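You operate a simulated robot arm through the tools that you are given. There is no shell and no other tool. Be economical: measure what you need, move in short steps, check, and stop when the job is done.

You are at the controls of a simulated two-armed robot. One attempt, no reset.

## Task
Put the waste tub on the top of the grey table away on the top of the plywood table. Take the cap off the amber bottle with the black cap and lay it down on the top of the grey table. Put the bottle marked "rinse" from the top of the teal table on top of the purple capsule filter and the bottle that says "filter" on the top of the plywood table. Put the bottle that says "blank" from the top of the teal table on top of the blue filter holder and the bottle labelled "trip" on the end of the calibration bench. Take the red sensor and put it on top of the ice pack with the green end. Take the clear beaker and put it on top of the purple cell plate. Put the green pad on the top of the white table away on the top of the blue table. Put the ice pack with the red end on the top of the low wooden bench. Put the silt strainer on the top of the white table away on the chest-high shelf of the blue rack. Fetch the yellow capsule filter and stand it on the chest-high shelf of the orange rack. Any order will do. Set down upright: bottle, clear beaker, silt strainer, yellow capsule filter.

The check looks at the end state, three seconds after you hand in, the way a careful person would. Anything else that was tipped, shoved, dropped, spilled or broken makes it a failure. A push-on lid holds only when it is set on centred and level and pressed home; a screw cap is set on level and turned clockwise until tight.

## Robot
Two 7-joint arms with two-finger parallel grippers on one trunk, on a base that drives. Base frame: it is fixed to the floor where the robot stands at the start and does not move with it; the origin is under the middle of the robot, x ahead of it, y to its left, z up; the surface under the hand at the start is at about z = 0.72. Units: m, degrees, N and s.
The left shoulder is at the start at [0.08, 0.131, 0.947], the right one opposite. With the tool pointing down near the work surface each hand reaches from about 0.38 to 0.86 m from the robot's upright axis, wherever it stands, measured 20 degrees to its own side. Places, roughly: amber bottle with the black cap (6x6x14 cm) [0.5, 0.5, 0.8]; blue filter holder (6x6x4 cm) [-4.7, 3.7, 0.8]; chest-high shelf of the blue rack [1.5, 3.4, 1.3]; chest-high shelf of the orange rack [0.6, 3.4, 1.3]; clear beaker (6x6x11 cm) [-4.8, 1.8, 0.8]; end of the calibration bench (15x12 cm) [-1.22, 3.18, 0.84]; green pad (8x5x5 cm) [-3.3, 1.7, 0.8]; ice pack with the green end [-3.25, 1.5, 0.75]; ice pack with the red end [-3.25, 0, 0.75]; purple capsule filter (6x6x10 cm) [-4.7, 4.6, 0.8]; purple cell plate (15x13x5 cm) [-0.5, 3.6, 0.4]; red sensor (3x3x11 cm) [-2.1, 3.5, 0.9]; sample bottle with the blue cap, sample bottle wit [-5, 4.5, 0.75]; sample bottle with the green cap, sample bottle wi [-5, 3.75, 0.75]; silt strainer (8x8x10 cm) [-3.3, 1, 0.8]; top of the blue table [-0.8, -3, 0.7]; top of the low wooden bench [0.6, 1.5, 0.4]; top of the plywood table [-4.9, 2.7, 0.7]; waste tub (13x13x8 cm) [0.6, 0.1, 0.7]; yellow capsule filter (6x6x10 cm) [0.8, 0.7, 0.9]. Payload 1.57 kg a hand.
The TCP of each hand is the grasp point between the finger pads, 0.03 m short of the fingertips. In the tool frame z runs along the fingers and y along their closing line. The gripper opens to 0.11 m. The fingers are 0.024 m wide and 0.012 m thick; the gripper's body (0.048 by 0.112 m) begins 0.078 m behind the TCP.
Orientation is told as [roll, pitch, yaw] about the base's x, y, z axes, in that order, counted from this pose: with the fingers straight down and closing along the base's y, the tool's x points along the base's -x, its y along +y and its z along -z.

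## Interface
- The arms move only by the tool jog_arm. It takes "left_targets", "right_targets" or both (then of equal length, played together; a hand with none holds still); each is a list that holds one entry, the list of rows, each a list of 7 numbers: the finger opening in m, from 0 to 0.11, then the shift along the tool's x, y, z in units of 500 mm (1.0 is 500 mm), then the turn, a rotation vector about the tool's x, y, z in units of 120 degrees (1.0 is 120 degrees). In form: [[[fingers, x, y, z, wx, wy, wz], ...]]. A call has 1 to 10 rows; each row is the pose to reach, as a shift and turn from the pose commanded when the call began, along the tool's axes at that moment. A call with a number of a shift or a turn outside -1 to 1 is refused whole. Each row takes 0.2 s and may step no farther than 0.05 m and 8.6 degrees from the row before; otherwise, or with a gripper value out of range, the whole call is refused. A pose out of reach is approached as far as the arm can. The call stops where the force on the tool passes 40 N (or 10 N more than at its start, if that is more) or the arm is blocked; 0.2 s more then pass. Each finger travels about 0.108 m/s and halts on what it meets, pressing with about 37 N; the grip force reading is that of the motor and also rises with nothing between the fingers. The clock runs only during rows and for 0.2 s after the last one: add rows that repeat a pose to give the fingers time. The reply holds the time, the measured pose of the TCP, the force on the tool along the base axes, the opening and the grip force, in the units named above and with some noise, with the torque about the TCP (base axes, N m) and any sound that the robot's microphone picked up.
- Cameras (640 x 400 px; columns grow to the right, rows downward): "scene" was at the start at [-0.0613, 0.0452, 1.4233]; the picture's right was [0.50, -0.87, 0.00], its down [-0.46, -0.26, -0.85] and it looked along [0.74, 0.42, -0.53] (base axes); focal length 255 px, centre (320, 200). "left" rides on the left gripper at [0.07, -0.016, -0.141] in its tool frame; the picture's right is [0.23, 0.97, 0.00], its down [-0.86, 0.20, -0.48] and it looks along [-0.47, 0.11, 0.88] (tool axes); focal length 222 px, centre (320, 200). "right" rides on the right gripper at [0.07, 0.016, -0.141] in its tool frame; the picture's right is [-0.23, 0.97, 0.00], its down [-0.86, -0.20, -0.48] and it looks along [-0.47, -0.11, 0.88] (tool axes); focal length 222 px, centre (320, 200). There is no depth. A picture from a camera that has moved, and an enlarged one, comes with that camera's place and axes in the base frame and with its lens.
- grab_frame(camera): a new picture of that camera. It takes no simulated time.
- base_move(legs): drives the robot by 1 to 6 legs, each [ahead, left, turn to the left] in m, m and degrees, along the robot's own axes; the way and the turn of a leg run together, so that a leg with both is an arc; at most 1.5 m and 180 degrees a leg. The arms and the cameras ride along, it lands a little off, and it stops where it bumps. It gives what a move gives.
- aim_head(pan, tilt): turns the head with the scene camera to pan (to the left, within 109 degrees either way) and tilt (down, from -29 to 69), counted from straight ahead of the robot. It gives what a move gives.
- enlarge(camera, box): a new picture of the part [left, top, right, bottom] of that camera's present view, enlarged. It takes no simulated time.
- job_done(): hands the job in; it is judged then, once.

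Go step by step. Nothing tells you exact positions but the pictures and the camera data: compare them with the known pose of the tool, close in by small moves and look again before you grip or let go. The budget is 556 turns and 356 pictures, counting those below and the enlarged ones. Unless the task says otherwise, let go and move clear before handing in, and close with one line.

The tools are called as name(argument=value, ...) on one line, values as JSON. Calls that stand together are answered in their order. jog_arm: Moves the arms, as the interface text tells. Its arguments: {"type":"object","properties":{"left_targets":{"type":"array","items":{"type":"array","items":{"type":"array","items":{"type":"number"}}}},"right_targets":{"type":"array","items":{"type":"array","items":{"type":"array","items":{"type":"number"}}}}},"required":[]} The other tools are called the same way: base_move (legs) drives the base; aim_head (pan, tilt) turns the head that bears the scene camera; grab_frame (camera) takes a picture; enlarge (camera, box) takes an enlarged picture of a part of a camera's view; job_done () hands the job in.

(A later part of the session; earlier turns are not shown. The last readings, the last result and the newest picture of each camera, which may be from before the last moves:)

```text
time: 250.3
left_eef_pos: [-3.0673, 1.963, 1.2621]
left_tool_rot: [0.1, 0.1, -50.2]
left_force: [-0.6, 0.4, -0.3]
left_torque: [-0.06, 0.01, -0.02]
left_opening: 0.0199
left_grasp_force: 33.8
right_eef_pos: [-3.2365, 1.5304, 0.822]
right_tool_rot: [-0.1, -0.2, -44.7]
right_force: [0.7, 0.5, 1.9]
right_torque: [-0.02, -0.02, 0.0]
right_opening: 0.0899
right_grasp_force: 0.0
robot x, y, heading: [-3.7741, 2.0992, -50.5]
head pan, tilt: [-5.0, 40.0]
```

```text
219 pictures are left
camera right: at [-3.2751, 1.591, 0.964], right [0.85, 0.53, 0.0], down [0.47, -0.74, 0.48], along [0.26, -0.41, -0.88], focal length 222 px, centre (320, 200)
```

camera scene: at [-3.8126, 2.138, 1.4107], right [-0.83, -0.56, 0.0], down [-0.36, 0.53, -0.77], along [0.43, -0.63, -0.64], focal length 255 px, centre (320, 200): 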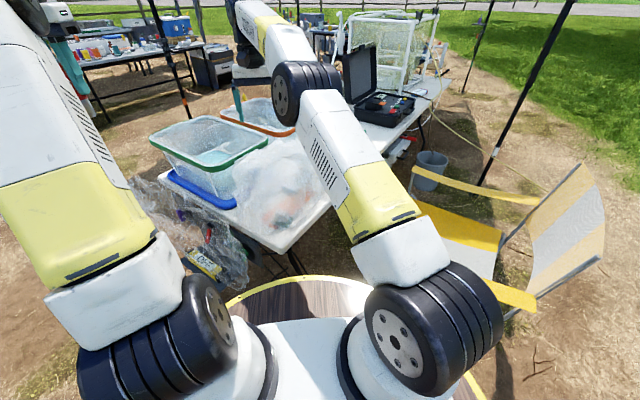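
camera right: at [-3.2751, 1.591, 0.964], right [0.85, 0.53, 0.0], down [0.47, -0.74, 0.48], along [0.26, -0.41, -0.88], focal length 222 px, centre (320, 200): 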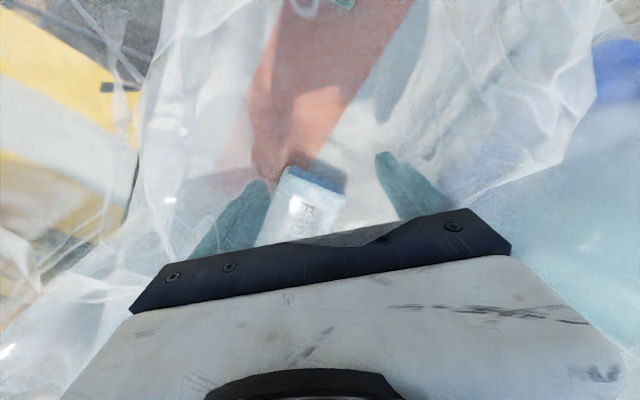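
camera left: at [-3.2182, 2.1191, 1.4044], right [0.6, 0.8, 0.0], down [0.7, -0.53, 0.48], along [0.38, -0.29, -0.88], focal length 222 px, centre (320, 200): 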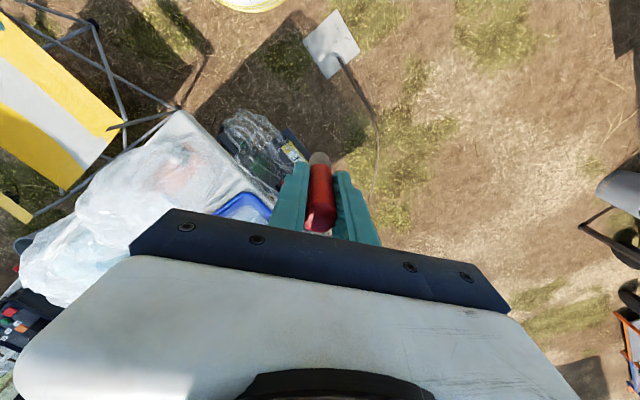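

enlarge(camera="right", box=[190, 100, 450, 260])

```text
2.46 times, centred on (320, 180) of right
camera zoom: at [-3.2751, 1.591, 0.964], right [0.85, 0.53, 0.0], down [0.47, -0.74, 0.48], along [0.26, -0.41, -0.88], focal length 547 px, centre (320, 249)
```

zoom: 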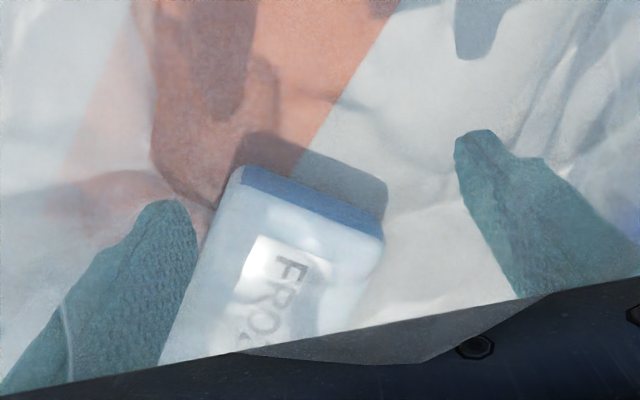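

jog_arm(right_targets=[[[0.09, 0.0, 0, -0.05, 0, -0.06, 0], [0.09, 0.0, 0, -0.1, 0, -0.12, 0], [0.09, 0.0, 0, -0.1, 0, -0.18, 0], [0.09, 0.0, 0, -0.1, 0, -0.24, 0], [0.09, 0.0, 0, -0.1, 0, -0.3, 0]]])

grab_frame(camera="right")

```text
time: 251.5
left_eef_pos: [-3.0672, 1.9628, 1.2627]
left_tool_rot: [0.1, 0.2, -50.1]
left_force: [-0.3, -1.6, -0.5]
left_torque: [0.03, 0.03, -0.02]
left_opening: 0.0198
left_grasp_force: 33.8
right_eef_pos: [-3.2367, 1.531, 0.8737]
right_tool_rot: [0.1, -36.1, -44.6]
right_force: [-0.7, 0.2, -0.2]
right_torque: [0.01, -0.01, 0.02]
right_opening: 0.0901
right_grasp_force: 0.0
robot x, y, heading: [-3.772, 2.0975, -50.8]
head pan, tilt: [-5.0, 40.0]
```

```text
217 pictures are left
camera right: at [-3.3248, 1.6399, 0.9461], right [0.81, 0.56, 0.13], down [0.15, -0.43, 0.89], along [0.56, -0.71, -0.43], focal length 222 px, centre (320, 200)
```

right: 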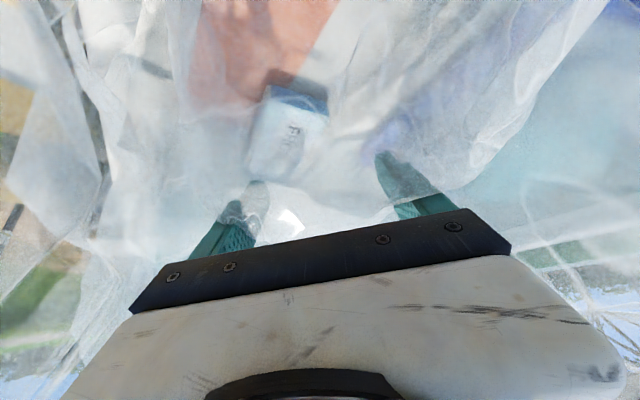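

enlarge(camera="right", box=[200, 70, 420, 230])

```text
2.50 times, centred on (310, 150) of right
camera zoom: at [-3.3248, 1.6399, 0.9461], right [0.81, 0.56, 0.13], down [0.15, -0.43, 0.89], along [0.56, -0.71, -0.43], focal length 555 px, centre (345, 325)
```

zoom: 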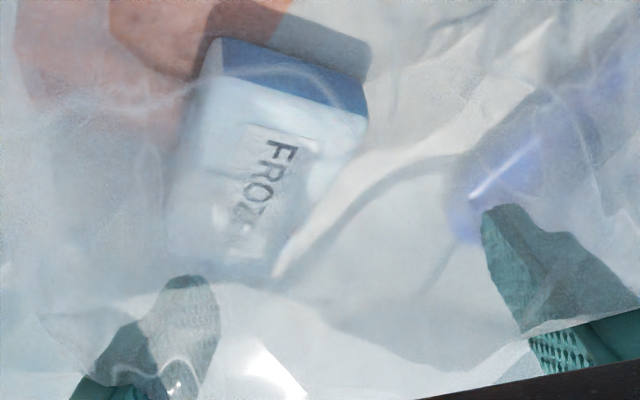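

base_move(legs=[[0.06, 0, 0]])

jog_arm(right_targets=[[[0.09, -0.03, 0.0, 0.04, 0, 0.02, 0], [0.09, -0.06, 0.0, 0.08, 0, 0.04, 0], [0.09, -0.08, 0.0, 0.12, 0, 0.06, 0]]])

grab_frame(camera="right")

```text
time: 252.5
left_eef_pos: [-3.0285, 1.915, 1.263]
left_tool_rot: [0.1, 0.1, -50.1]
left_force: [-0.4, -0.4, -1.1]
left_torque: [-0.02, -0.01, -0.02]
left_opening: 0.0198
left_grasp_force: 33.4
right_eef_pos: [-3.1982, 1.4835, 0.8738]
right_tool_rot: [0.0, -36.1, -44.5]
right_force: [-0.3, -0.4, 0.5]
right_torque: [0.0, 0.01, -0.01]
right_opening: 0.09
right_grasp_force: 0.1
robot x, y, heading: [-3.7369, 2.0553, -50.5]
head pan, tilt: [-5.0, 40.0]
```

```text
time: 253.3
left_eef_pos: [-3.0284, 1.9175, 1.2633]
left_tool_rot: [0.2, 0.1, -50.1]
left_force: [0.8, -0.1, -0.9]
left_torque: [-0.04, 0.0, -0.04]
left_opening: 0.0195
left_grasp_force: 33.7
right_eef_pos: [-3.1516, 1.4352, 0.8464]
right_tool_rot: [0.0, -28.9, -44.5]
right_force: [0.1, 1.4, -0.3]
right_torque: [0.01, 0.02, 0.0]
right_opening: 0.0899
right_grasp_force: 0.0
robot x, y, heading: [-3.7333, 2.0531, -50.8]
head pan, tilt: [-5.0, 40.0]
```

```text
215 pictures are left
camera right: at [-3.2319, 1.5373, 0.9375], right [0.82, 0.55, 0.11], down [0.23, -0.51, 0.83], along [0.52, -0.66, -0.54], focal length 222 px, centre (320, 200)
```

right: 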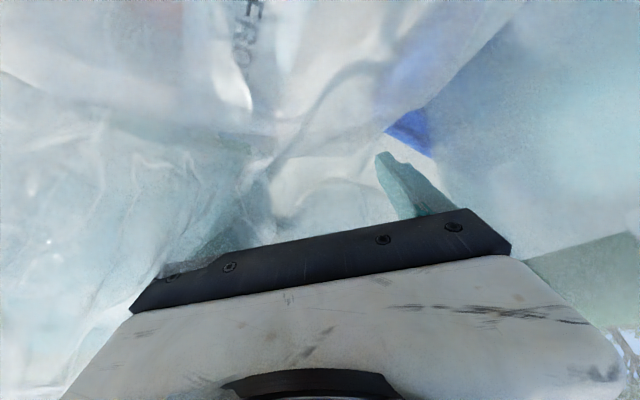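

enlarge(camera="right", box=[130, 0, 400, 260])

```text
1.54 times, centred on (265, 130) of right
camera zoom: at [-3.2319, 1.5373, 0.9375], right [0.82, 0.55, 0.11], down [0.23, -0.51, 0.83], along [0.52, -0.66, -0.54], focal length 342 px, centre (405, 308)
```

zoom: 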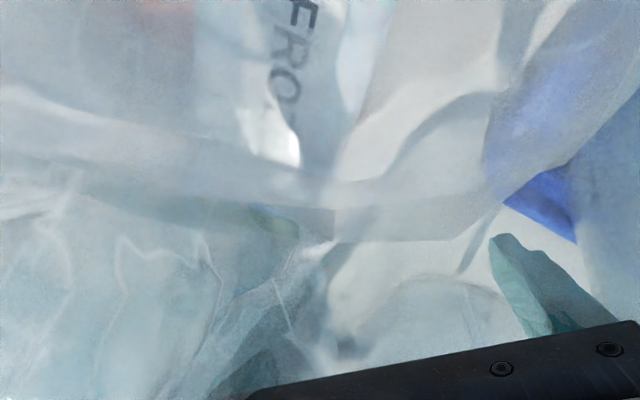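

jog_arm(right_targets=[[[0.09, 0.02, -0.032, -0.084, 0, 0.024, 0], [0.09, 0.04, -0.063, -0.168, 0, 0.048, 0], [0.09, 0.06, -0.095, -0.252, 0, 0.072, 0], [0.09, 0.08, -0.126, -0.336, 0, 0.096, 0], [0.09, 0.1, -0.158, -0.42, 0, 0.12, 0], [0.09, 0.12, -0.19, -0.504, 0, 0.144, 0], [0.09, 0.14, -0.221, -0.588, 0, 0.168, 0], [0.09, 0.16, -0.253, -0.672, 0, 0.192, 0], [0.09, 0.18, -0.284, -0.756, 0, 0.216, 0], [0.09, 0.2, -0.316, -0.84, 0, 0.24, 0]]])

jog_arm(left_targets=[[[0.0, -0.005, -0.085, 0, 0.0245, -0.059, 0.0245], [0.0, -0.01, -0.17, 0, 0.049, -0.118, 0.049], [0.0, -0.015, -0.26, 0, 0.0735, -0.177, 0.0735], [0.0, -0.02, -0.35, 0, 0.098, -0.236, 0.098], [0.0, -0.03, -0.44, 0, 0.1225, -0.295, 0.1225], [0.0, -0.035, -0.53, 0, 0.147, -0.354, 0.147], [0.0, -0.04, -0.62, 0, 0.1715, -0.413, 0.1715], [0.0, -0.05, -0.7, 0, 0.196, -0.472, 0.196], [0.0, -0.05, -0.72, 0, 0.2205, -0.531, 0.2205], [0.0, -0.05, -0.72, 0, 0.245, -0.59, 0.245]]])

```text
time: 255.5
left_eef_pos: [-3.0274, 1.9176, 1.2619]
left_tool_rot: [0.2, 0.1, -50.1]
left_force: [0.9, -1.2, -0.5]
left_torque: [-0.01, 0.03, 0.01]
left_opening: 0.0196
left_grasp_force: 33.6
right_eef_pos: [-3.467, 1.5303, 1.1693]
right_tool_rot: [0.1, -0.1, -44.6]
right_force: [-0.5, 0.3, 0.3]
right_torque: [0.0, 0.0, -0.01]
right_opening: 0.0898
right_grasp_force: 0.1
robot x, y, heading: [-3.7335, 2.055, -50.4]
head pan, tilt: [-5.0, 40.0]
```

```text
time: 257.7
left_eef_pos: [-3.2896, 1.6677, 1.2644]
left_tool_rot: [-19.5, -74.7, -69.7]
left_force: [0.2, 0.3, -0.8]
left_torque: [0.03, -0.01, 0.01]
left_opening: 0.0197
left_grasp_force: 33.2
right_eef_pos: [-3.4678, 1.5302, 1.17]
right_tool_rot: [0.0, -0.2, -44.6]
right_force: [-0.3, -0.1, 0.2]
right_torque: [-0.03, -0.03, 0.02]
right_opening: 0.0898
right_grasp_force: 0.0
robot x, y, heading: [-3.7358, 2.0532, -50.8]
head pan, tilt: [-5.0, 40.0]
```

jog_arm(left_targets=[[[0.0, 0, 0, 0, 0.0245, -0.059, 0.0245], [0.0, 0, 0, 0, 0.049, -0.118, 0.049], [0.0, 0, 0, 0, 0.049, -0.118, 0.049], [0.0, 0, 0, 0, 0.049, -0.118, 0.049], [0.0, 0, 0, 0, 0.049, -0.118, 0.049], [0.0, 0, 0, 0, 0.049, -0.118, 0.049], [0.0, 0, 0, 0, 0.049, -0.118, 0.049], [0.0, 0, 0, 0, 0.049, -0.118, 0.049]]], right_targets=[[[0.08, 0, 0, -0.09, 0, 0, 0.05], [0.06, 0, 0.0, -0.18, 0, 0, 0.1], [0.06, -0.01, 0.03, -0.26, 0, 0, 0.15], [0.06, -0.03, 0.07, -0.34, 0, 0, 0.2], [0.06, -0.05, 0.13, -0.41, 0, 0, 0.26], [0.06, -0.08, 0.2, -0.45, 0, 0, 0.32], [0.06, -0.11, 0.27, -0.46, 0, 0, 0.38], [0.06, -0.144, 0.347, -0.46, 0, 0, 0.42]]])

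grab_frame(camera="right")

```text
time: 259.5
left_eef_pos: [-3.2875, 1.6661, 1.2619]
left_tool_rot: [-23.0, -89.8, -72.2]
left_force: [0.7, -1.1, -0.6]
left_torque: [-0.08, 0.0, -0.06]
left_opening: 0.0195
left_grasp_force: 33.8
right_eef_pos: [-3.3997, 1.6204, 1.3483]
right_tool_rot: [0.1, -0.2, -90.0]
right_force: [0.8, -0.5, -0.9]
right_torque: [0.08, 0.07, -0.02]
right_opening: 0.0603
right_grasp_force: 0.0
right hand out of reach, approached as far as the arm can: row 5, 6, 7, 8
robot x, y, heading: [-3.7366, 2.0518, -50.8]
head pan, tilt: [-5.0, 40.0]
```

```text
213 pictures are left
camera right: at [-3.3834, 1.6906, 1.491], right [0.97, -0.23, 0.0], down [-0.2, -0.85, 0.48], along [-0.11, -0.47, -0.88], focal length 222 px, centre (320, 200)
```

right: 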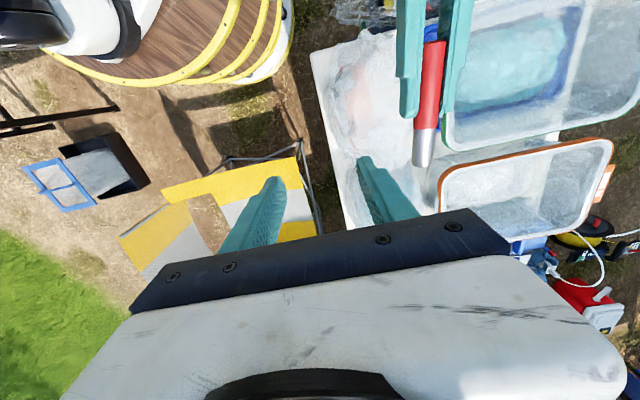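

jog_arm(left_targets=[[[0.0, 0.08, 0, 0, 0, 0, 0], [0.0, 0.16, 0, 0, 0, 0, 0], [0.0, 0.24, 0, 0, 0, 0, 0], [0.0, 0.24, 0, 0, 0, 0, 0], [0.0, 0.24, 0, 0, 0, 0, 0], [0.0, 0.24, 0, 0, 0, 0, 0]]], right_targets=[[[0.06, 0, 0, 0.0, 0, 0, 0], [0.06, 0, 0.0, 0.0, 0, 0, 0], [0.06, 0, 0.04, 0.05, 0, 0, 0], [0.06, -0.01, 0.09, 0.1, 0, 0, 0], [0.06, -0.03, 0.15, 0.15, 0, 0, 0], [0.06, -0.04, 0.21, 0.2, 0, 0, 0]]])

grab_frame(camera="right")

```text
time: 260.9
left_eef_pos: [-3.2895, 1.6656, 1.1432]
left_tool_rot: [24.6, -89.9, -119.9]
left_force: [-0.2, 0.3, -0.3]
left_torque: [0.04, 0.04, 0.04]
left_opening: 0.0196
left_grasp_force: 33.4
right_eef_pos: [-3.2946, 1.5969, 1.253]
right_tool_rot: [0.2, -0.2, -90.1]
right_force: [-0.7, -0.3, 0.6]
right_torque: [-0.01, -0.03, -0.01]
right_opening: 0.0601
right_grasp_force: 0.0
robot x, y, heading: [-3.7338, 2.0509, -50.7]
head pan, tilt: [-5.0, 40.0]
```

```text
212 pictures are left
camera right: at [-3.279, 1.6667, 1.3939], right [0.97, -0.23, 0.0], down [-0.2, -0.85, 0.48], along [-0.1, -0.47, -0.88], focal length 222 px, centre (320, 200)
```

right: 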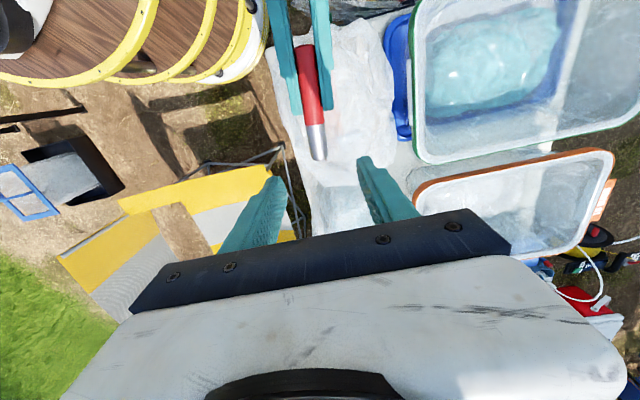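

jog_arm(right_targets=[[[0.06, 0.03, 0, 0.06, 0, 0, 0], [0.06, 0.03, 0, 0.13, 0, 0, 0], [0.06, 0.03, 0, 0.2, 0, 0, 0], [0.06, 0.03, 0, 0.222, 0, 0, 0], [0.03, 0.03, 0, 0.222, 0, 0, 0], [0.01, 0.03, 0, 0.222, 0, 0, 0], [0.0, 0.03, 0, 0.222, 0, 0, 0]]])

grab_frame(camera="right")

```text
time: 262.5
left_eef_pos: [-3.2887, 1.6652, 1.1414]
left_tool_rot: [6.9, -89.9, -102.1]
left_force: [2.0, -1.6, 0.6]
left_torque: [0.12, -0.01, 0.9]
left_opening: 0.0196
left_grasp_force: 33.6
right_eef_pos: [-3.2915, 1.6112, 1.1424]
right_tool_rot: [0.2, -0.2, -90.0]
right_force: [-2.3, 1.9, -0.3]
right_torque: [-0.11, -0.01, -0.77]
right_opening: 0.0213
right_grasp_force: 34.6
robot x, y, heading: [-3.7361, 2.0534, -50.4]
head pan, tilt: [-5.0, 40.0]
```

```text
211 pictures are left
camera right: at [-3.2771, 1.6811, 1.2837], right [0.97, -0.23, 0.0], down [-0.2, -0.85, 0.48], along [-0.11, -0.47, -0.88], focal length 222 px, centre (320, 200)
```

right: 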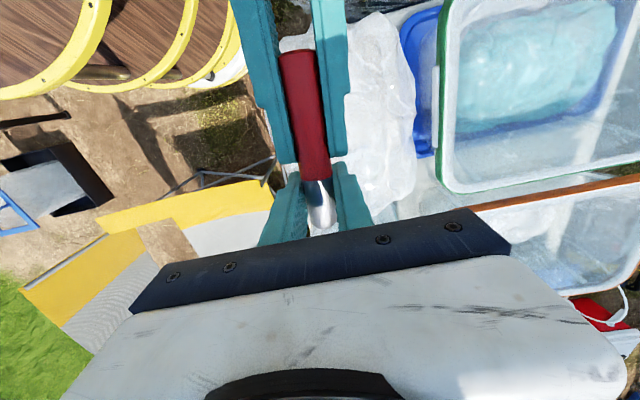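

jog_arm(left_targets=[[[0.03, 0, 0, 0, 0, 0, 0], [0.06, 0, 0, 0, 0, 0, 0], [0.06, 0, 0, -0.03, 0, 0, 0], [0.06, 0, 0, -0.09, 0, 0, 0], [0.06, 0, 0.04, -0.15, 0, 0, 0], [0.06, 0, 0.12, -0.18, 0, 0, 0], [0.06, 0, 0.2, -0.2, 0, 0, 0]]])

grab_frame(camera="right")

```text
time: 264.1
left_eef_pos: [-3.1799, 1.7584, 1.1437]
left_tool_rot: [-37.8, -89.9, -57.4]
left_force: [0.3, 0.7, 0.5]
left_torque: [0.01, 0.01, 0.02]
left_opening: 0.0601
left_grasp_force: 0.0
right_eef_pos: [-3.2932, 1.6105, 1.1431]
right_tool_rot: [0.2, -0.2, -89.9]
right_force: [-0.3, 0.1, 0.3]
right_torque: [-0.03, -0.02, -0.01]
right_opening: 0.0196
right_grasp_force: 33.7
robot x, y, heading: [-3.7314, 2.0543, -50.5]
head pan, tilt: [-5.0, 40.0]
```

```text
210 pictures are left
camera right: at [-3.2774, 1.6812, 1.284], right [0.97, -0.23, 0.0], down [-0.2, -0.85, 0.48], along [-0.1, -0.47, -0.88], focal length 222 px, centre (320, 200)
```

right: 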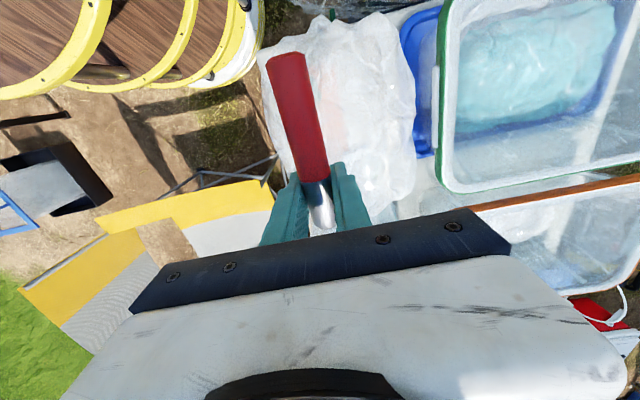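

jog_arm(right_targets=[[[0.0, -0.045, 0.02, 0.07, 0, 0, -0.012], [0.0, -0.09, 0.04, 0.14, 0, 0, -0.025], [0.0, -0.135, 0.06, 0.21, 0, 0, -0.037], [0.0, -0.18, 0.08, 0.28, 0, 0, -0.05], [0.0, -0.225, 0.1, 0.35, 0, 0, -0.062], [0.0, -0.27, 0.12, 0.42, 0, 0, -0.075], [0.0, -0.32, 0.14, 0.49, 0, 0, -0.087], [0.0, -0.366, 0.156, 0.556, 0, 0, -0.1]]])

grab_frame(camera="right")

```text
time: 265.9
left_eef_pos: [-3.1793, 1.7601, 1.144]
left_tool_rot: [25.0, -90.0, -120.1]
left_force: [0.1, 0.9, 0.1]
left_torque: [0.05, 0.03, 0.02]
left_opening: 0.0602
left_grasp_force: 0.0
right_eef_pos: [-3.2182, 1.4315, 0.866]
right_tool_rot: [0.1, -0.1, -78.0]
right_force: [0.2, 0.8, 0.5]
right_torque: [-0.07, -0.01, 0.0]
right_opening: 0.0195
right_grasp_force: 34.1
right hand out of reach, approached as far as the arm can: row 8
robot x, y, heading: [-3.737, 2.0557, -50.7]
head pan, tilt: [-5.0, 40.0]
```

```text
209 pictures are left
camera right: at [-3.2184, 1.5029, 1.0056], right [1.0, -0.02, 0.0], down [-0.02, -0.88, 0.48], along [-0.01, -0.48, -0.88], focal length 222 px, centre (320, 200)
```

right: 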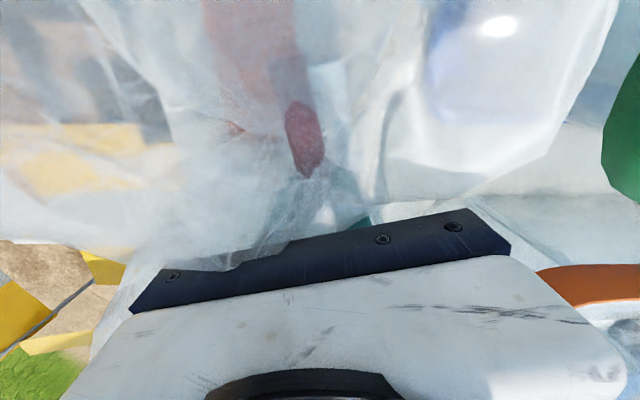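

jog_arm(right_targets=[[[0.0, 0, 0, 0.03, 0, 0, 0], [0.0, -0.008, 0.006, 0.06, 0, 0, 0]]])

enlarge(camera="right", box=[200, 0, 440, 240])

```text
time: 266.5
left_eef_pos: [-3.1788, 1.7578, 1.1438]
left_tool_rot: [-3.8, -89.9, -91.5]
left_force: [0.6, 0.0, 0.2]
left_torque: [0.0, -0.01, 0.01]
left_opening: 0.06
left_grasp_force: 0.1
right_eef_pos: [-3.2191, 1.4306, 0.8353]
right_tool_rot: [0.1, -0.1, -77.9]
right_force: [0.4, 0.0, -0.3]
right_torque: [-0.04, -0.02, -0.02]
right_opening: 0.0196
right_grasp_force: 33.5
right hand out of reach, approached as far as the arm can: row 2
robot x, y, heading: [-3.7328, 2.0534, -50.5]
head pan, tilt: [-5.0, 40.0]
```

```text
1.67 times, centred on (320, 120) of right
camera zoom: at [-3.2184, 1.5033, 0.9764], right [1.0, -0.02, 0.0], down [-0.02, -0.88, 0.48], along [-0.01, -0.48, -0.88], focal length 370 px, centre (320, 333)
```

zoom: 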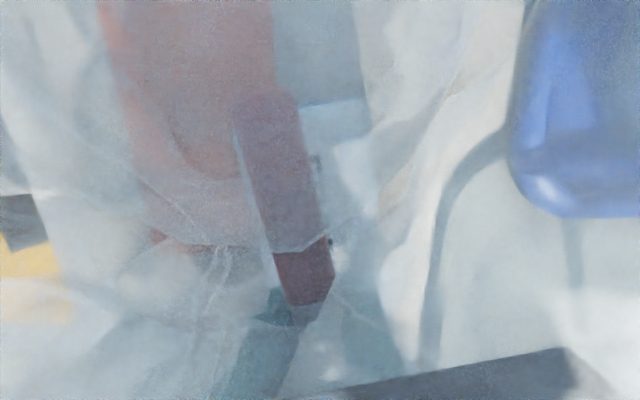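

jog_arm(right_targets=[[[0.0, 0, 0.014, 0.02, 0, 0, 0], [0.0, 0, 0.014, 0.035, 0, 0, 0], [0.0, 0, 0.014, 0.045, 0, 0, 0], [0.0, 0, 0.014, 0.055, 0, 0, 0]]])

```text
time: 267.5
left_eef_pos: [-3.1798, 1.7583, 1.1438]
left_tool_rot: [-1.5, -90.0, -93.8]
left_force: [-0.4, 0.9, 0.2]
left_torque: [0.01, 0.05, 0.01]
left_opening: 0.06
left_grasp_force: 0.1
right_eef_pos: [-3.2169, 1.436, 0.8074]
right_tool_rot: [0.2, -0.2, -77.9]
right_force: [-1.1, -0.5, 0.0]
right_torque: [-0.02, 0.0, -0.02]
right_opening: 0.0192
right_grasp_force: 33.4
right hand out of reach, approached as far as the arm can: row 1, 2, 3, 4
robot x, y, heading: [-3.7354, 2.0517, -50.8]
head pan, tilt: [-5.0, 40.0]
```

jog_arm(right_targets=[[[0.0, 0, 0, 0.008, 0, 0, 0], [0.0, 0, 0, 0.016, 0, 0, 0], [0.0, 0, 0, 0.024, 0, 0, 0], [0.0, 0, 0, 0.032, 0, 0, 0]]])

enlarge(camera="right", box=[200, 0, 440, 240])

```text
time: 268.5
left_eef_pos: [-3.1804, 1.759, 1.1437]
left_tool_rot: [-34.6, -89.9, -60.6]
left_force: [-0.7, 0.4, -0.8]
left_torque: [0.0, -0.02, 0.0]
left_opening: 0.06
left_grasp_force: 0.1
right_eef_pos: [-3.2141, 1.436, 0.8007]
right_tool_rot: [0.7, -0.7, -77.9]
right_force: [0.2, -0.8, 5.6]
right_torque: [0.02, 0.11, -0.03]
right_opening: 0.0197
right_grasp_force: 33.0
robot x, y, heading: [-3.7347, 2.0498, -50.9]
head pan, tilt: [-5.0, 40.0]
stopped in row 4 (right hand): the force on the tool passed its limit at 44 N (the readings are from after the stop); the commanded pose is now the measured one
```

```text
1.67 times, centred on (320, 120) of right
camera zoom: at [-3.2145, 1.5085, 0.9406], right [1.0, -0.02, 0.01], down [-0.02, -0.87, 0.49], along [0.0, -0.49, -0.87], focal length 370 px, centre (320, 333)
```

zoom: 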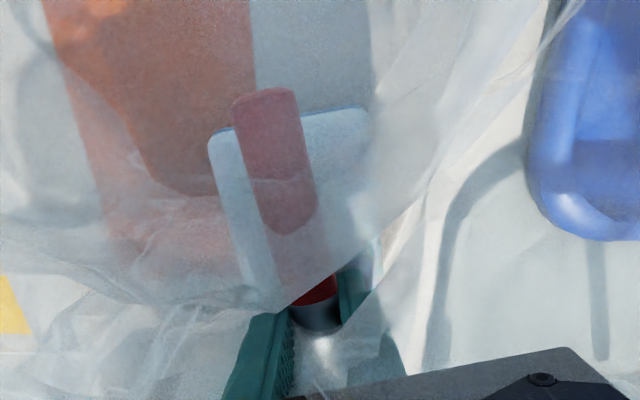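

jog_arm(right_targets=[[[0.015, 0, 0, -0.002, 0, 0, 0], [0.022, 0, 0, -0.002, 0, 0, 0], [0.026, 0, 0, -0.002, 0, 0, 0], [0.032, 0, 0, -0.002, 0, 0, 0], [0.036, 0, 0, -0.002, 0, 0, 0], [0.036, 0, 0, -0.002, 0, 0, 0], [0.036, 0, 0, -0.002, 0, 0, 0]]])

enlarge(camera="right", box=[200, 0, 440, 240])

```text
time: 270.1
left_eef_pos: [-3.1785, 1.7593, 1.1435]
left_tool_rot: [-4.9, -89.8, -90.4]
left_force: [0.5, -0.9, 0.0]
left_torque: [-0.01, 0.01, 0.0]
left_opening: 0.06
left_grasp_force: 0.1
right_eef_pos: [-3.214, 1.4352, 0.7998]
right_tool_rot: [0.5, -0.6, -77.9]
right_force: [2.7, 0.9, 3.9]
right_torque: [0.07, 0.06, -0.05]
right_opening: 0.0342
right_grasp_force: 0.1
robot x, y, heading: [-3.7336, 2.0515, -50.7]
head pan, tilt: [-5.0, 40.0]
```

```text
1.67 times, centred on (320, 120) of right
camera zoom: at [-3.2147, 1.5084, 0.9407], right [1.0, -0.02, 0.01], down [-0.02, -0.87, 0.49], along [0.0, -0.49, -0.87], focal length 370 px, centre (320, 333)
```

zoom: 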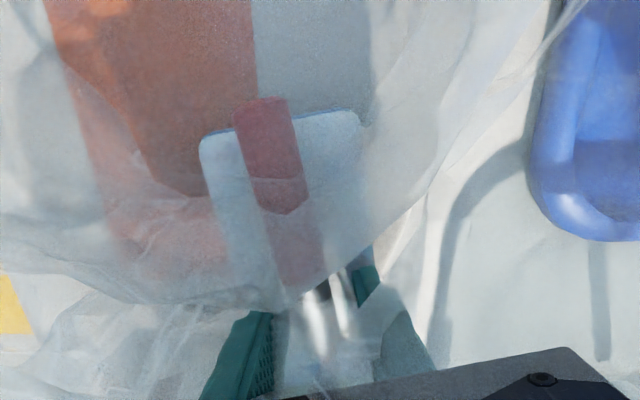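

jog_arm(right_targets=[[[0.042, 0, 0, -0.005, 0, 0, 0], [0.045, 0, 0, -0.03, 0, 0, 0], [0.045, 0, 0, -0.06, 0, 0, 0]]])

enlarge(camera="right", box=[200, 0, 440, 240])

```text
time: 270.9
left_eef_pos: [-3.1796, 1.7585, 1.1434]
left_tool_rot: [-5.6, -89.8, -89.7]
left_force: [-0.2, 0.1, -0.3]
left_torque: [0.02, -0.02, -0.02]
left_opening: 0.06
left_grasp_force: 0.0
right_eef_pos: [-3.2128, 1.4356, 0.8306]
right_tool_rot: [0.4, -0.6, -77.9]
right_force: [0.2, -0.5, 0.2]
right_torque: [0.0, 0.0, -0.01]
right_opening: 0.0448
right_grasp_force: 0.1
robot x, y, heading: [-3.7311, 2.0528, -50.6]
head pan, tilt: [-5.0, 40.0]
```

```text
1.67 times, centred on (320, 120) of right
camera zoom: at [-3.2142, 1.5081, 0.9715], right [1.0, -0.02, 0.01], down [-0.02, -0.87, 0.49], along [0.0, -0.49, -0.87], focal length 370 px, centre (320, 333)
```

zoom: 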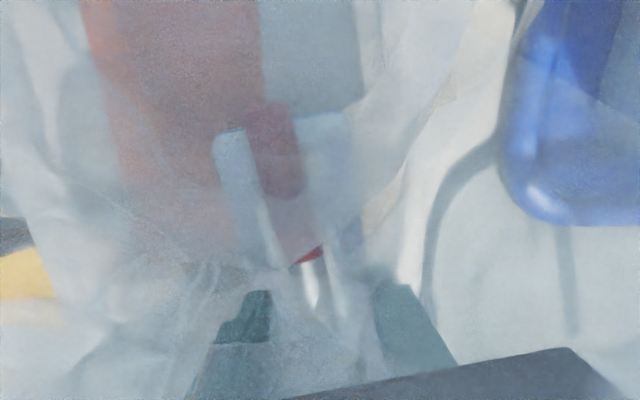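

jog_arm(right_targets=[[[0.08, 0.02, 0, -0.09, 0, 0, 0], [0.08, 0.1, -0.01, -0.14, 0, 0, 0], [0.08, 0.19, -0.03, -0.16, 0, 0, 0], [0.08, 0.28, -0.05, -0.16, 0, 0, 0], [0.08, 0.37, -0.07, -0.16, 0, 0, 0], [0.08, 0.46, -0.08, -0.16, 0, 0, 0], [0.08, 0.55, -0.098, -0.16, 0, 0, 0]]])

grab_frame(camera="right")

```text
time: 272.5
left_eef_pos: [-3.1798, 1.7592, 1.1445]
left_tool_rot: [-0.7, -90.0, -94.6]
left_force: [0.2, -0.6, 0.5]
left_torque: [-0.04, -0.03, 0.06]
left_opening: 0.0599
left_grasp_force: 0.1
right_eef_pos: [-3.1321, 1.5817, 0.9285]
right_tool_rot: [0.3, -0.4, -78.0]
right_force: [0.0, -1.4, -0.4]
right_torque: [0.07, -0.02, 0.05]
right_opening: 0.0801
right_grasp_force: 0.1
right hand out of reach, approached as far as the arm can: row 1, 2, 3, 4, 5, 6, 7
robot x, y, heading: [-3.7321, 2.0509, -50.6]
head pan, tilt: [-5.0, 40.0]
```

```text
204 pictures are left
camera right: at [-3.1322, 1.6542, 1.07], right [1.0, -0.02, 0.01], down [-0.02, -0.88, 0.48], along [0.0, -0.48, -0.88], focal length 222 px, centre (320, 200)
```

right: 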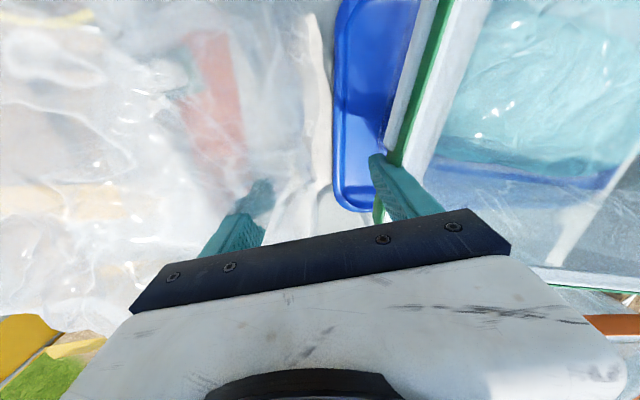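

jog_arm(right_targets=[[[0.08, 0.0, -0.03, -0.09, 0, 0, 0], [0.08, 0.04, -0.08, -0.16, 0, 0, 0], [0.08, 0.09, -0.13, -0.23, 0, 0, 0], [0.08, 0.14, -0.19, -0.28, 0, 0, 0], [0.08, 0.2, -0.25, -0.32, 0, 0, 0], [0.08, 0.26, -0.31, -0.34, 0, 0, 0]]])

```text
time: 273.9
left_eef_pos: [-3.1798, 1.758, 1.1433]
left_tool_rot: [-2.8, -89.9, -92.4]
left_force: [1.1, -0.8, 0.3]
left_torque: [-0.04, 0.02, -0.02]
left_opening: 0.06
left_grasp_force: 0.2
right_eef_pos: [-3.1659, 1.6246, 1.1242]
right_tool_rot: [0.5, -0.5, -77.8]
right_force: [-0.1, -0.1, -0.2]
right_torque: [0.04, -0.03, -0.03]
right_opening: 0.08
right_grasp_force: 0.0
right hand out of reach, approached as far as the arm can: row 1, 2, 3, 4, 5, 6
robot x, y, heading: [-3.739, 2.054, -50.7]
head pan, tilt: [-5.0, 40.0]
```

jog_arm(left_targets=[[[0.06, -0.04, 0.05, -0.05, 0, 0, 0], [0.06, -0.08, 0.1, -0.1, 0, 0, 0], [0.06, -0.12, 0.16, -0.15, 0, 0, 0], [0.06, -0.16, 0.22, -0.21, 0, 0, 0], [0.06, -0.2, 0.28, -0.27, 0, 0, 0], [0.06, -0.2, 0.28, -0.27, 0, 0, 0], [0.06, -0.2, 0.28, -0.27, 0, 0, 0], [0.06, -0.2, 0.28, -0.27, 0, 0, 0], [0.06, -0.2, 0.28, -0.27, 0, 0, 0], [0.06, -0.2, 0.28, -0.27, 0, 0, 0]]], right_targets=[[[0.08, 0, -0.04, -0.06, 0, 0, 0], [0.08, 0, -0.08, -0.12, 0, 0, 0], [0.08, 0, -0.13, -0.18, 0, 0, 0], [0.08, 0.02, -0.19, -0.24, 0, 0, 0], [0.08, 0.04, -0.25, -0.3, 0, 0, 0], [0.08, 0.07, -0.31, -0.34, 0, 0, 0], [0.08, 0.1, -0.38, -0.34, 0, 0, 0], [0.08, 0.14, -0.46, -0.34, 0, 0, 0], [0.08, 0.18, -0.54, -0.34, 0, 0, 0], [0.08, 0.22, -0.62, -0.34, 0, 0, 0]]])

```text
time: 276.1
left_eef_pos: [-3.0296, 1.8807, 1.2425]
left_tool_rot: [-18.7, -89.9, -76.6]
left_force: [0.3, -0.4, 0.3]
left_torque: [-0.03, -0.02, -0.04]
left_opening: 0.0602
left_grasp_force: 0.1
right_eef_pos: [-3.4929, 1.6701, 1.297]
right_tool_rot: [0.4, -0.4, -77.9]
right_force: [0.8, -0.1, 0.1]
right_torque: [-0.03, 0.07, -0.01]
right_opening: 0.0799
right_grasp_force: 0.0
right hand out of reach, approached as far as the arm can: row 1, 2
robot x, y, heading: [-3.733, 2.0521, -51.0]
head pan, tilt: [-5.0, 40.0]
```

jog_arm(right_targets=[[[0.1, 0, 0.04, 0.08, 0, 0, 0], [0.1, 0, 0.08, 0.16, 0, 0, 0], [0.1, 0, 0.12, 0.24, 0, 0, 0], [0.1, 0, 0.16, 0.32, 0, 0, 0], [0.1, 0.01, 0.2, 0.4, 0, 0, 0], [0.1, 0.01, 0.24, 0.48, 0, 0, 0], [0.1, 0.018, 0.28, 0.56, 0, 0, 0], [0.1, 0.018, 0.32, 0.64, 0, 0, 0], [0.1, 0.018, 0.348, 0.72, 0, 0, 0]]])

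grab_frame(camera="right")

```text
time: 278.1
left_eef_pos: [-3.0294, 1.8787, 1.2432]
left_tool_rot: [15.7, -89.9, -110.8]
left_force: [-1.0, 0.3, 0.9]
left_torque: [0.04, -0.01, 0.04]
left_opening: 0.06
left_grasp_force: 0.1
right_eef_pos: [-3.3218, 1.7107, 0.9353]
right_tool_rot: [0.6, -0.6, -78.0]
right_force: [0.8, 0.4, 0.3]
right_torque: [0.03, 0.0, -0.02]
right_opening: 0.1001
right_grasp_force: 0.0
robot x, y, heading: [-3.7357, 2.0556, -50.7]
head pan, tilt: [-5.0, 40.0]
```

```text
203 pictures are left
camera right: at [-3.3215, 1.7839, 1.0767], right [1.0, -0.02, 0.01], down [-0.02, -0.87, 0.49], along [0.0, -0.49, -0.87], focal length 222 px, centre (320, 200)
```

right: 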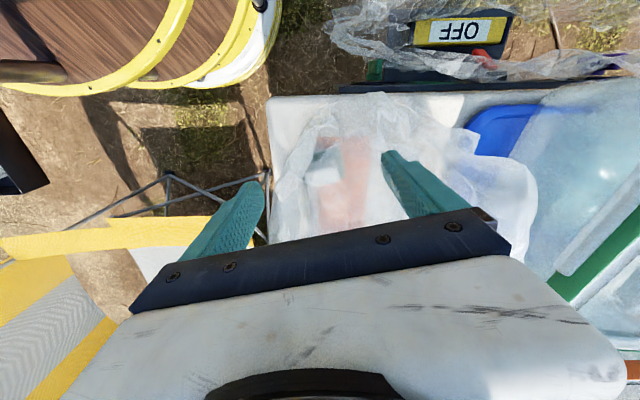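

enlarge(camera="right", box=[260, 80, 440, 240])

```text
2.50 times, centred on (350, 160) of right
camera zoom: at [-3.3215, 1.7839, 1.0767], right [1.0, -0.02, 0.01], down [-0.02, -0.87, 0.49], along [0.0, -0.49, -0.87], focal length 555 px, centre (245, 300)
```

zoom: 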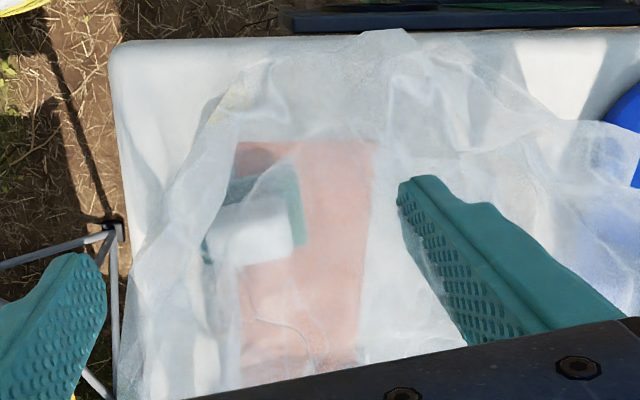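

jog_arm(right_targets=[[[0.1, -0.026, 0.002, 0.06, 0, 0, 0], [0.1, -0.052, 0.004, 0.12, 0, 0, 0], [0.1, -0.052, 0.004, 0.18, 0, 0, 0]]])

enlarge(camera="right", box=[200, 40, 440, 240])

```text
time: 278.9
left_eef_pos: [-3.0284, 1.8788, 1.2436]
left_tool_rot: [8.2, -89.9, -103.4]
left_force: [-1.4, -0.3, 0.2]
left_torque: [-0.01, -0.04, 0.0]
left_opening: 0.0598
left_grasp_force: 0.0
right_eef_pos: [-3.3134, 1.6842, 0.8494]
right_tool_rot: [0.5, -0.6, -77.9]
right_force: [-0.6, -0.2, -0.4]
right_torque: [0.0, -0.01, -0.01]
right_opening: 0.1
right_grasp_force: 0.1
robot x, y, heading: [-3.7372, 2.0519, -50.9]
head pan, tilt: [-5.0, 40.0]
```

```text
2.00 times, centred on (320, 140) of right
camera zoom: at [-3.3129, 1.757, 0.9898], right [1.0, -0.02, 0.01], down [-0.02, -0.87, 0.49], along [0.0, -0.49, -0.87], focal length 444 px, centre (320, 320)
```

zoom: 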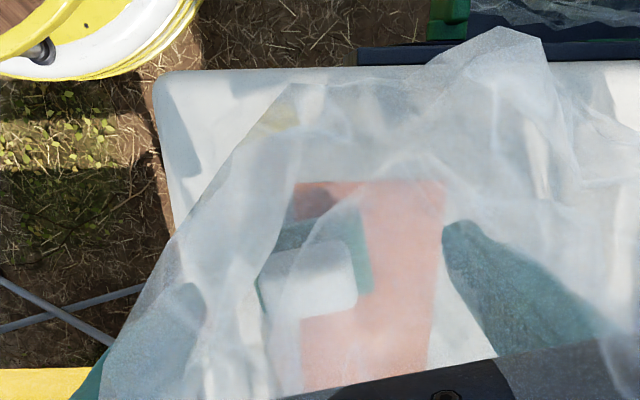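

jog_arm(right_targets=[[[0.1, -0.024, 0.0, 0.05, 0, 0, 0], [0.1, -0.024, 0.0, 0.1, 0, 0, 0], [0.07, -0.024, 0.0, 0.115, 0, 0, 0], [0.05, -0.024, 0.0, 0.115, 0, 0, 0], [0.03, -0.024, 0.0, 0.115, 0, 0, 0], [0.02, -0.024, 0.0, 0.115, 0, 0, 0]]])

enlarge(camera="right", box=[200, 40, 440, 240])

```text
time: 280.3
left_eef_pos: [-3.028, 1.8797, 1.2426]
left_tool_rot: [-2.0, -89.9, -93.2]
left_force: [-0.6, -0.2, 0.1]
left_torque: [-0.01, 0.04, 0.01]
left_opening: 0.0601
left_grasp_force: 0.2
right_eef_pos: [-3.309, 1.6721, 0.7915]
right_tool_rot: [0.5, -0.7, -77.9]
right_force: [-0.3, 0.0, -0.2]
right_torque: [-0.03, -0.01, -0.04]
right_opening: 0.0476
right_grasp_force: 36.8
robot x, y, heading: [-3.7336, 2.0513, -50.8]
head pan, tilt: [-5.0, 40.0]
```

```text
2.00 times, centred on (320, 140) of right
camera zoom: at [-3.3094, 1.7446, 0.9315], right [1.0, -0.02, 0.01], down [-0.02, -0.87, 0.49], along [0.0, -0.49, -0.87], focal length 444 px, centre (320, 320)
```

zoom: 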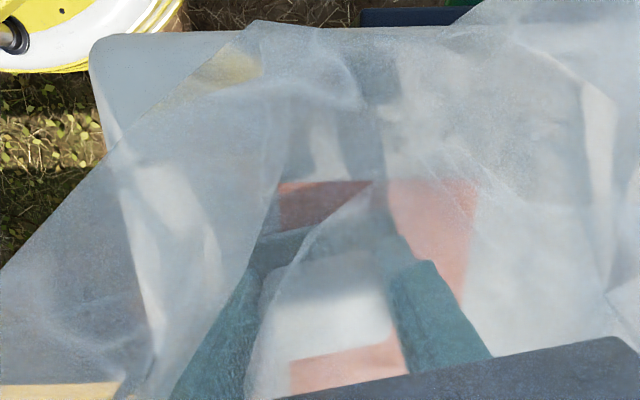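

jog_arm(right_targets=[[[0.02, 0, 0, -0.03, 0, 0, 0], [0.02, 0, 0, -0.11, 0, 0, 0], [0.02, 0, 0, -0.2, 0, 0, 0], [0.02, 0, 0, -0.29, 0, 0, 0], [0.02, 0, -0.02, -0.38, 0, 0, 0], [0.02, 0, -0.04, -0.47, 0, 0, 0], [0.02, 0, -0.06, -0.56, 0, 0, 0], [0.02, 0, -0.1, -0.64, 0, 0, 0]]])

grab_frame(camera="right")

```text
time: 282.1
left_eef_pos: [-3.0285, 1.8796, 1.2416]
left_tool_rot: [-18.4, -89.9, -76.8]
left_force: [0.4, 0.0, -1.1]
left_torque: [-0.05, 0.0, -0.02]
left_opening: 0.06
left_grasp_force: 0.0
right_eef_pos: [-3.3621, 1.6636, 1.1105]
right_tool_rot: [0.4, -0.6, -77.8]
right_force: [0.8, -0.1, -0.2]
right_torque: [-0.01, 0.08, 0.01]
right_opening: 0.0477
right_grasp_force: 37.5
robot x, y, heading: [-3.7331, 2.0526, -50.6]
head pan, tilt: [-5.0, 40.0]
```

```text
199 pictures are left
camera right: at [-3.3619, 1.737, 1.2515], right [1.0, -0.02, 0.01], down [-0.02, -0.87, 0.49], along [0.0, -0.49, -0.87], focal length 222 px, centre (320, 200)
```

right: 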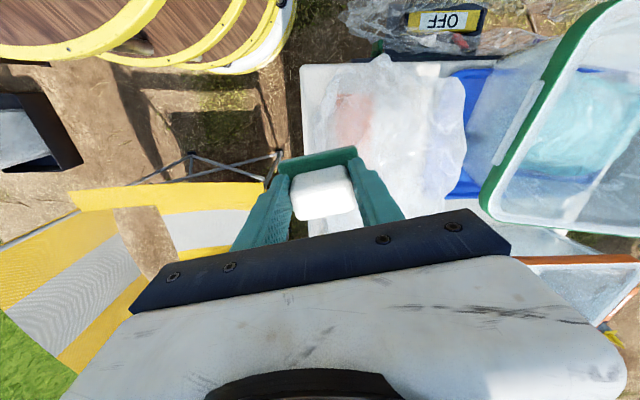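

jog_arm(left_targets=[[[0.06, 0, 0, 0, -0.0245, 0.059, -0.0245], [0.06, 0, 0.0, 0, -0.049, 0.118, -0.049], [0.06, 0, 0.0, 0, -0.0735, 0.177, -0.0735], [0.06, 0, 0.0, 0, -0.098, 0.236, -0.098], [0.06, 0, 0.0, 0, -0.1225, 0.295, -0.1225], [0.06, 0, 0.0, 0, -0.147, 0.354, -0.147], [0.06, 0, 0.0, 0, -0.1715, 0.413, -0.1715], [0.06, 0, 0.0, 0, -0.196, 0.472, -0.196], [0.06, 0, 0.0, 0, -0.2205, 0.531, -0.2205], [0.06, 0, 0, 0, -0.245, 0.59, -0.245]]])

jog_arm(left_targets=[[[0.06, 0, 0, 0, -0.0245, 0.059, -0.0245], [0.06, 0, 0.0, 0, -0.049, 0.118, -0.049]]])

aim_head(pan=-30, tilt=20)

grab_frame(camera="scene")

```text
time: 284.3
left_eef_pos: [-3.0279, 1.8816, 1.2439]
left_tool_rot: [-5.1, -14.2, -55.3]
left_force: [-0.4, 1.4, -0.6]
left_torque: [-0.01, -0.02, 0.03]
left_opening: 0.0601
left_grasp_force: 0.1
right_eef_pos: [-3.362, 1.6652, 1.1101]
right_tool_rot: [0.5, -0.6, -77.9]
right_force: [-0.3, 0.7, -0.8]
right_torque: [-0.06, 0.01, 0.0]
right_opening: 0.0479
right_grasp_force: 36.8
robot x, y, heading: [-3.7352, 2.0515, -50.5]
head pan, tilt: [-5.0, 40.0]
```

```text
time: 284.9
left_eef_pos: [-3.0277, 1.8803, 1.2443]
left_tool_rot: [0.1, 0.3, -50.1]
left_force: [-0.2, -0.2, 0.2]
left_torque: [-0.03, -0.02, 0.01]
left_opening: 0.0597
left_grasp_force: 0.0
right_eef_pos: [-3.363, 1.664, 1.1104]
right_tool_rot: [0.5, -0.6, -77.8]
right_force: [0.4, -0.1, -0.7]
right_torque: [-0.05, -0.02, -0.01]
right_opening: 0.0481
right_grasp_force: 37.1
robot x, y, heading: [-3.7354, 2.0562, -50.2]
head pan, tilt: [-5.0, 40.0]
```

```text
time: 285.8
left_eef_pos: [-3.0296, 1.8805, 1.2434]
left_tool_rot: [0.0, 0.2, -50.2]
left_force: [-0.5, -1.0, 0.7]
left_torque: [-0.01, 0.03, 0.0]
left_opening: 0.0598
left_grasp_force: 0.2
right_eef_pos: [-3.3624, 1.6648, 1.1111]
right_tool_rot: [0.5, -0.6, -77.9]
right_force: [-0.7, 0.1, -0.2]
right_torque: [-0.02, -0.01, -0.01]
right_opening: 0.0476
right_grasp_force: 36.2
robot x, y, heading: [-3.7321, 2.0568, -50.8]
head pan, tilt: [-30.0, 20.0]
```

```text
198 pictures are left
camera scene: at [-3.8072, 2.0694, 1.442], right [-0.99, -0.16, 0.0], down [-0.06, 0.34, -0.94], along [0.15, -0.93, -0.34], focal length 255 px, centre (320, 200)
```

scene: 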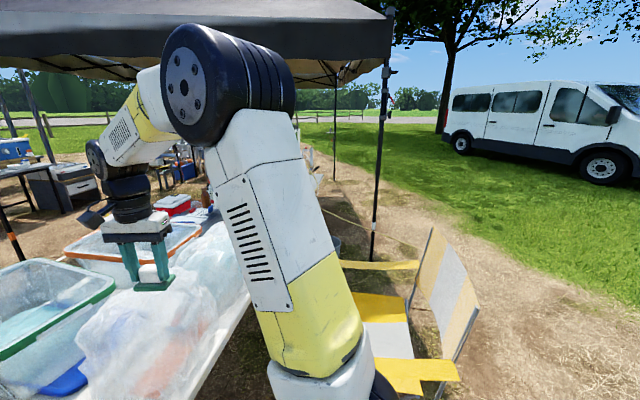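

base_move(legs=[[-0.45, 0, 0], [0, 0, 50.5], [0.1, 0.29, 0], [1.5, 0, 0], [0.6, -0.2, 0], [1.4, 0, 0]])

aim_head(pan=-70, tilt=20)

grab_frame(camera="scene")

```text
time: 309.2
left_eef_pos: [0.168, 2.8741, 1.2433]
left_tool_rot: [0.0, 0.2, 0.0]
left_force: [0.4, 1.1, -0.3]
left_torque: [0.01, -0.01, -0.03]
left_opening: 0.0598
left_grasp_force: 0.1
right_eef_pos: [0.1191, 2.4786, 1.1112]
right_tool_rot: [0.5, -0.6, -28.0]
right_force: [0.1, -0.4, -0.9]
right_torque: [-0.02, -0.01, -0.02]
right_opening: 0.0478
right_grasp_force: 36.6
robot x, y, heading: [-0.4163, 2.4427, -0.5]
head pan, tilt: [-30.0, 20.0]
```

```text
time: 310.2
left_eef_pos: [0.1667, 2.8729, 1.2441]
left_tool_rot: [0.1, 0.1, 0.0]
left_force: [-0.4, 0.4, -0.6]
left_torque: [0.02, 0.03, -0.02]
left_opening: 0.06
left_grasp_force: 0.1
right_eef_pos: [0.1196, 2.4782, 1.1107]
right_tool_rot: [0.5, -0.6, -27.9]
right_force: [0.2, 0.9, -0.7]
right_torque: [0.01, 0.01, -0.01]
right_opening: 0.0479
right_grasp_force: 37.1
robot x, y, heading: [-0.4192, 2.4435, -0.3]
head pan, tilt: [-70.0, 20.0]
```

```text
197 pictures are left
camera scene: at [-0.5259, 2.3569, 1.4421], right [-0.94, -0.33, 0.0], down [-0.11, 0.32, -0.94], along [0.31, -0.89, -0.34], focal length 255 px, centre (320, 200)
```

scene: 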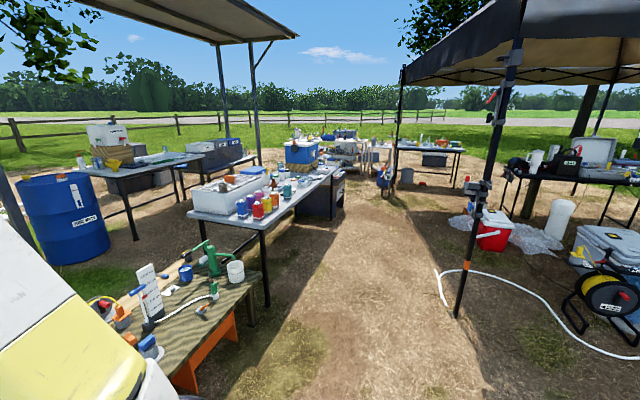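

base_move(legs=[[0, 0, -90], [1.5, 0.1, 0], [1.5, 0, 0], [0.9, 0, 0]])

aim_head(pan=-15, tilt=20)

grab_frame(camera="scene")

```text
refused: leg 2 is longer than a leg can be; nothing moved
```

```text
time: 311.5
left_eef_pos: [0.1679, 2.8722, 1.2444]
left_tool_rot: [0.1, 0.1, 0.1]
left_force: [0.2, 0.1, 0.2]
left_torque: [-0.03, 0.0, -0.02]
left_opening: 0.0599
left_grasp_force: 0.0
right_eef_pos: [0.1194, 2.478, 1.111]
right_tool_rot: [0.5, -0.5, -27.9]
right_force: [0.0, 0.9, 0.4]
right_torque: [0.0, -0.02, 0.02]
right_opening: 0.0477
right_grasp_force: 37.2
robot x, y, heading: [-0.4148, 2.4446, -0.5]
head pan, tilt: [-15.0, 20.0]
```

```text
196 pictures are left
camera scene: at [-0.4672, 2.4195, 1.4421], right [-0.27, -0.96, 0.0], down [-0.33, 0.09, -0.94], along [0.9, -0.25, -0.34], focal length 255 px, centre (320, 200)
```

scene: 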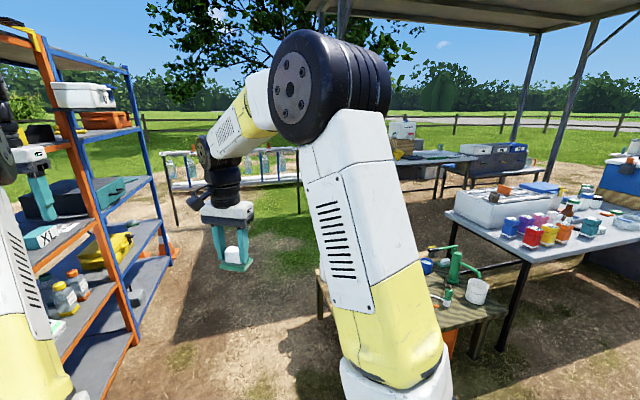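

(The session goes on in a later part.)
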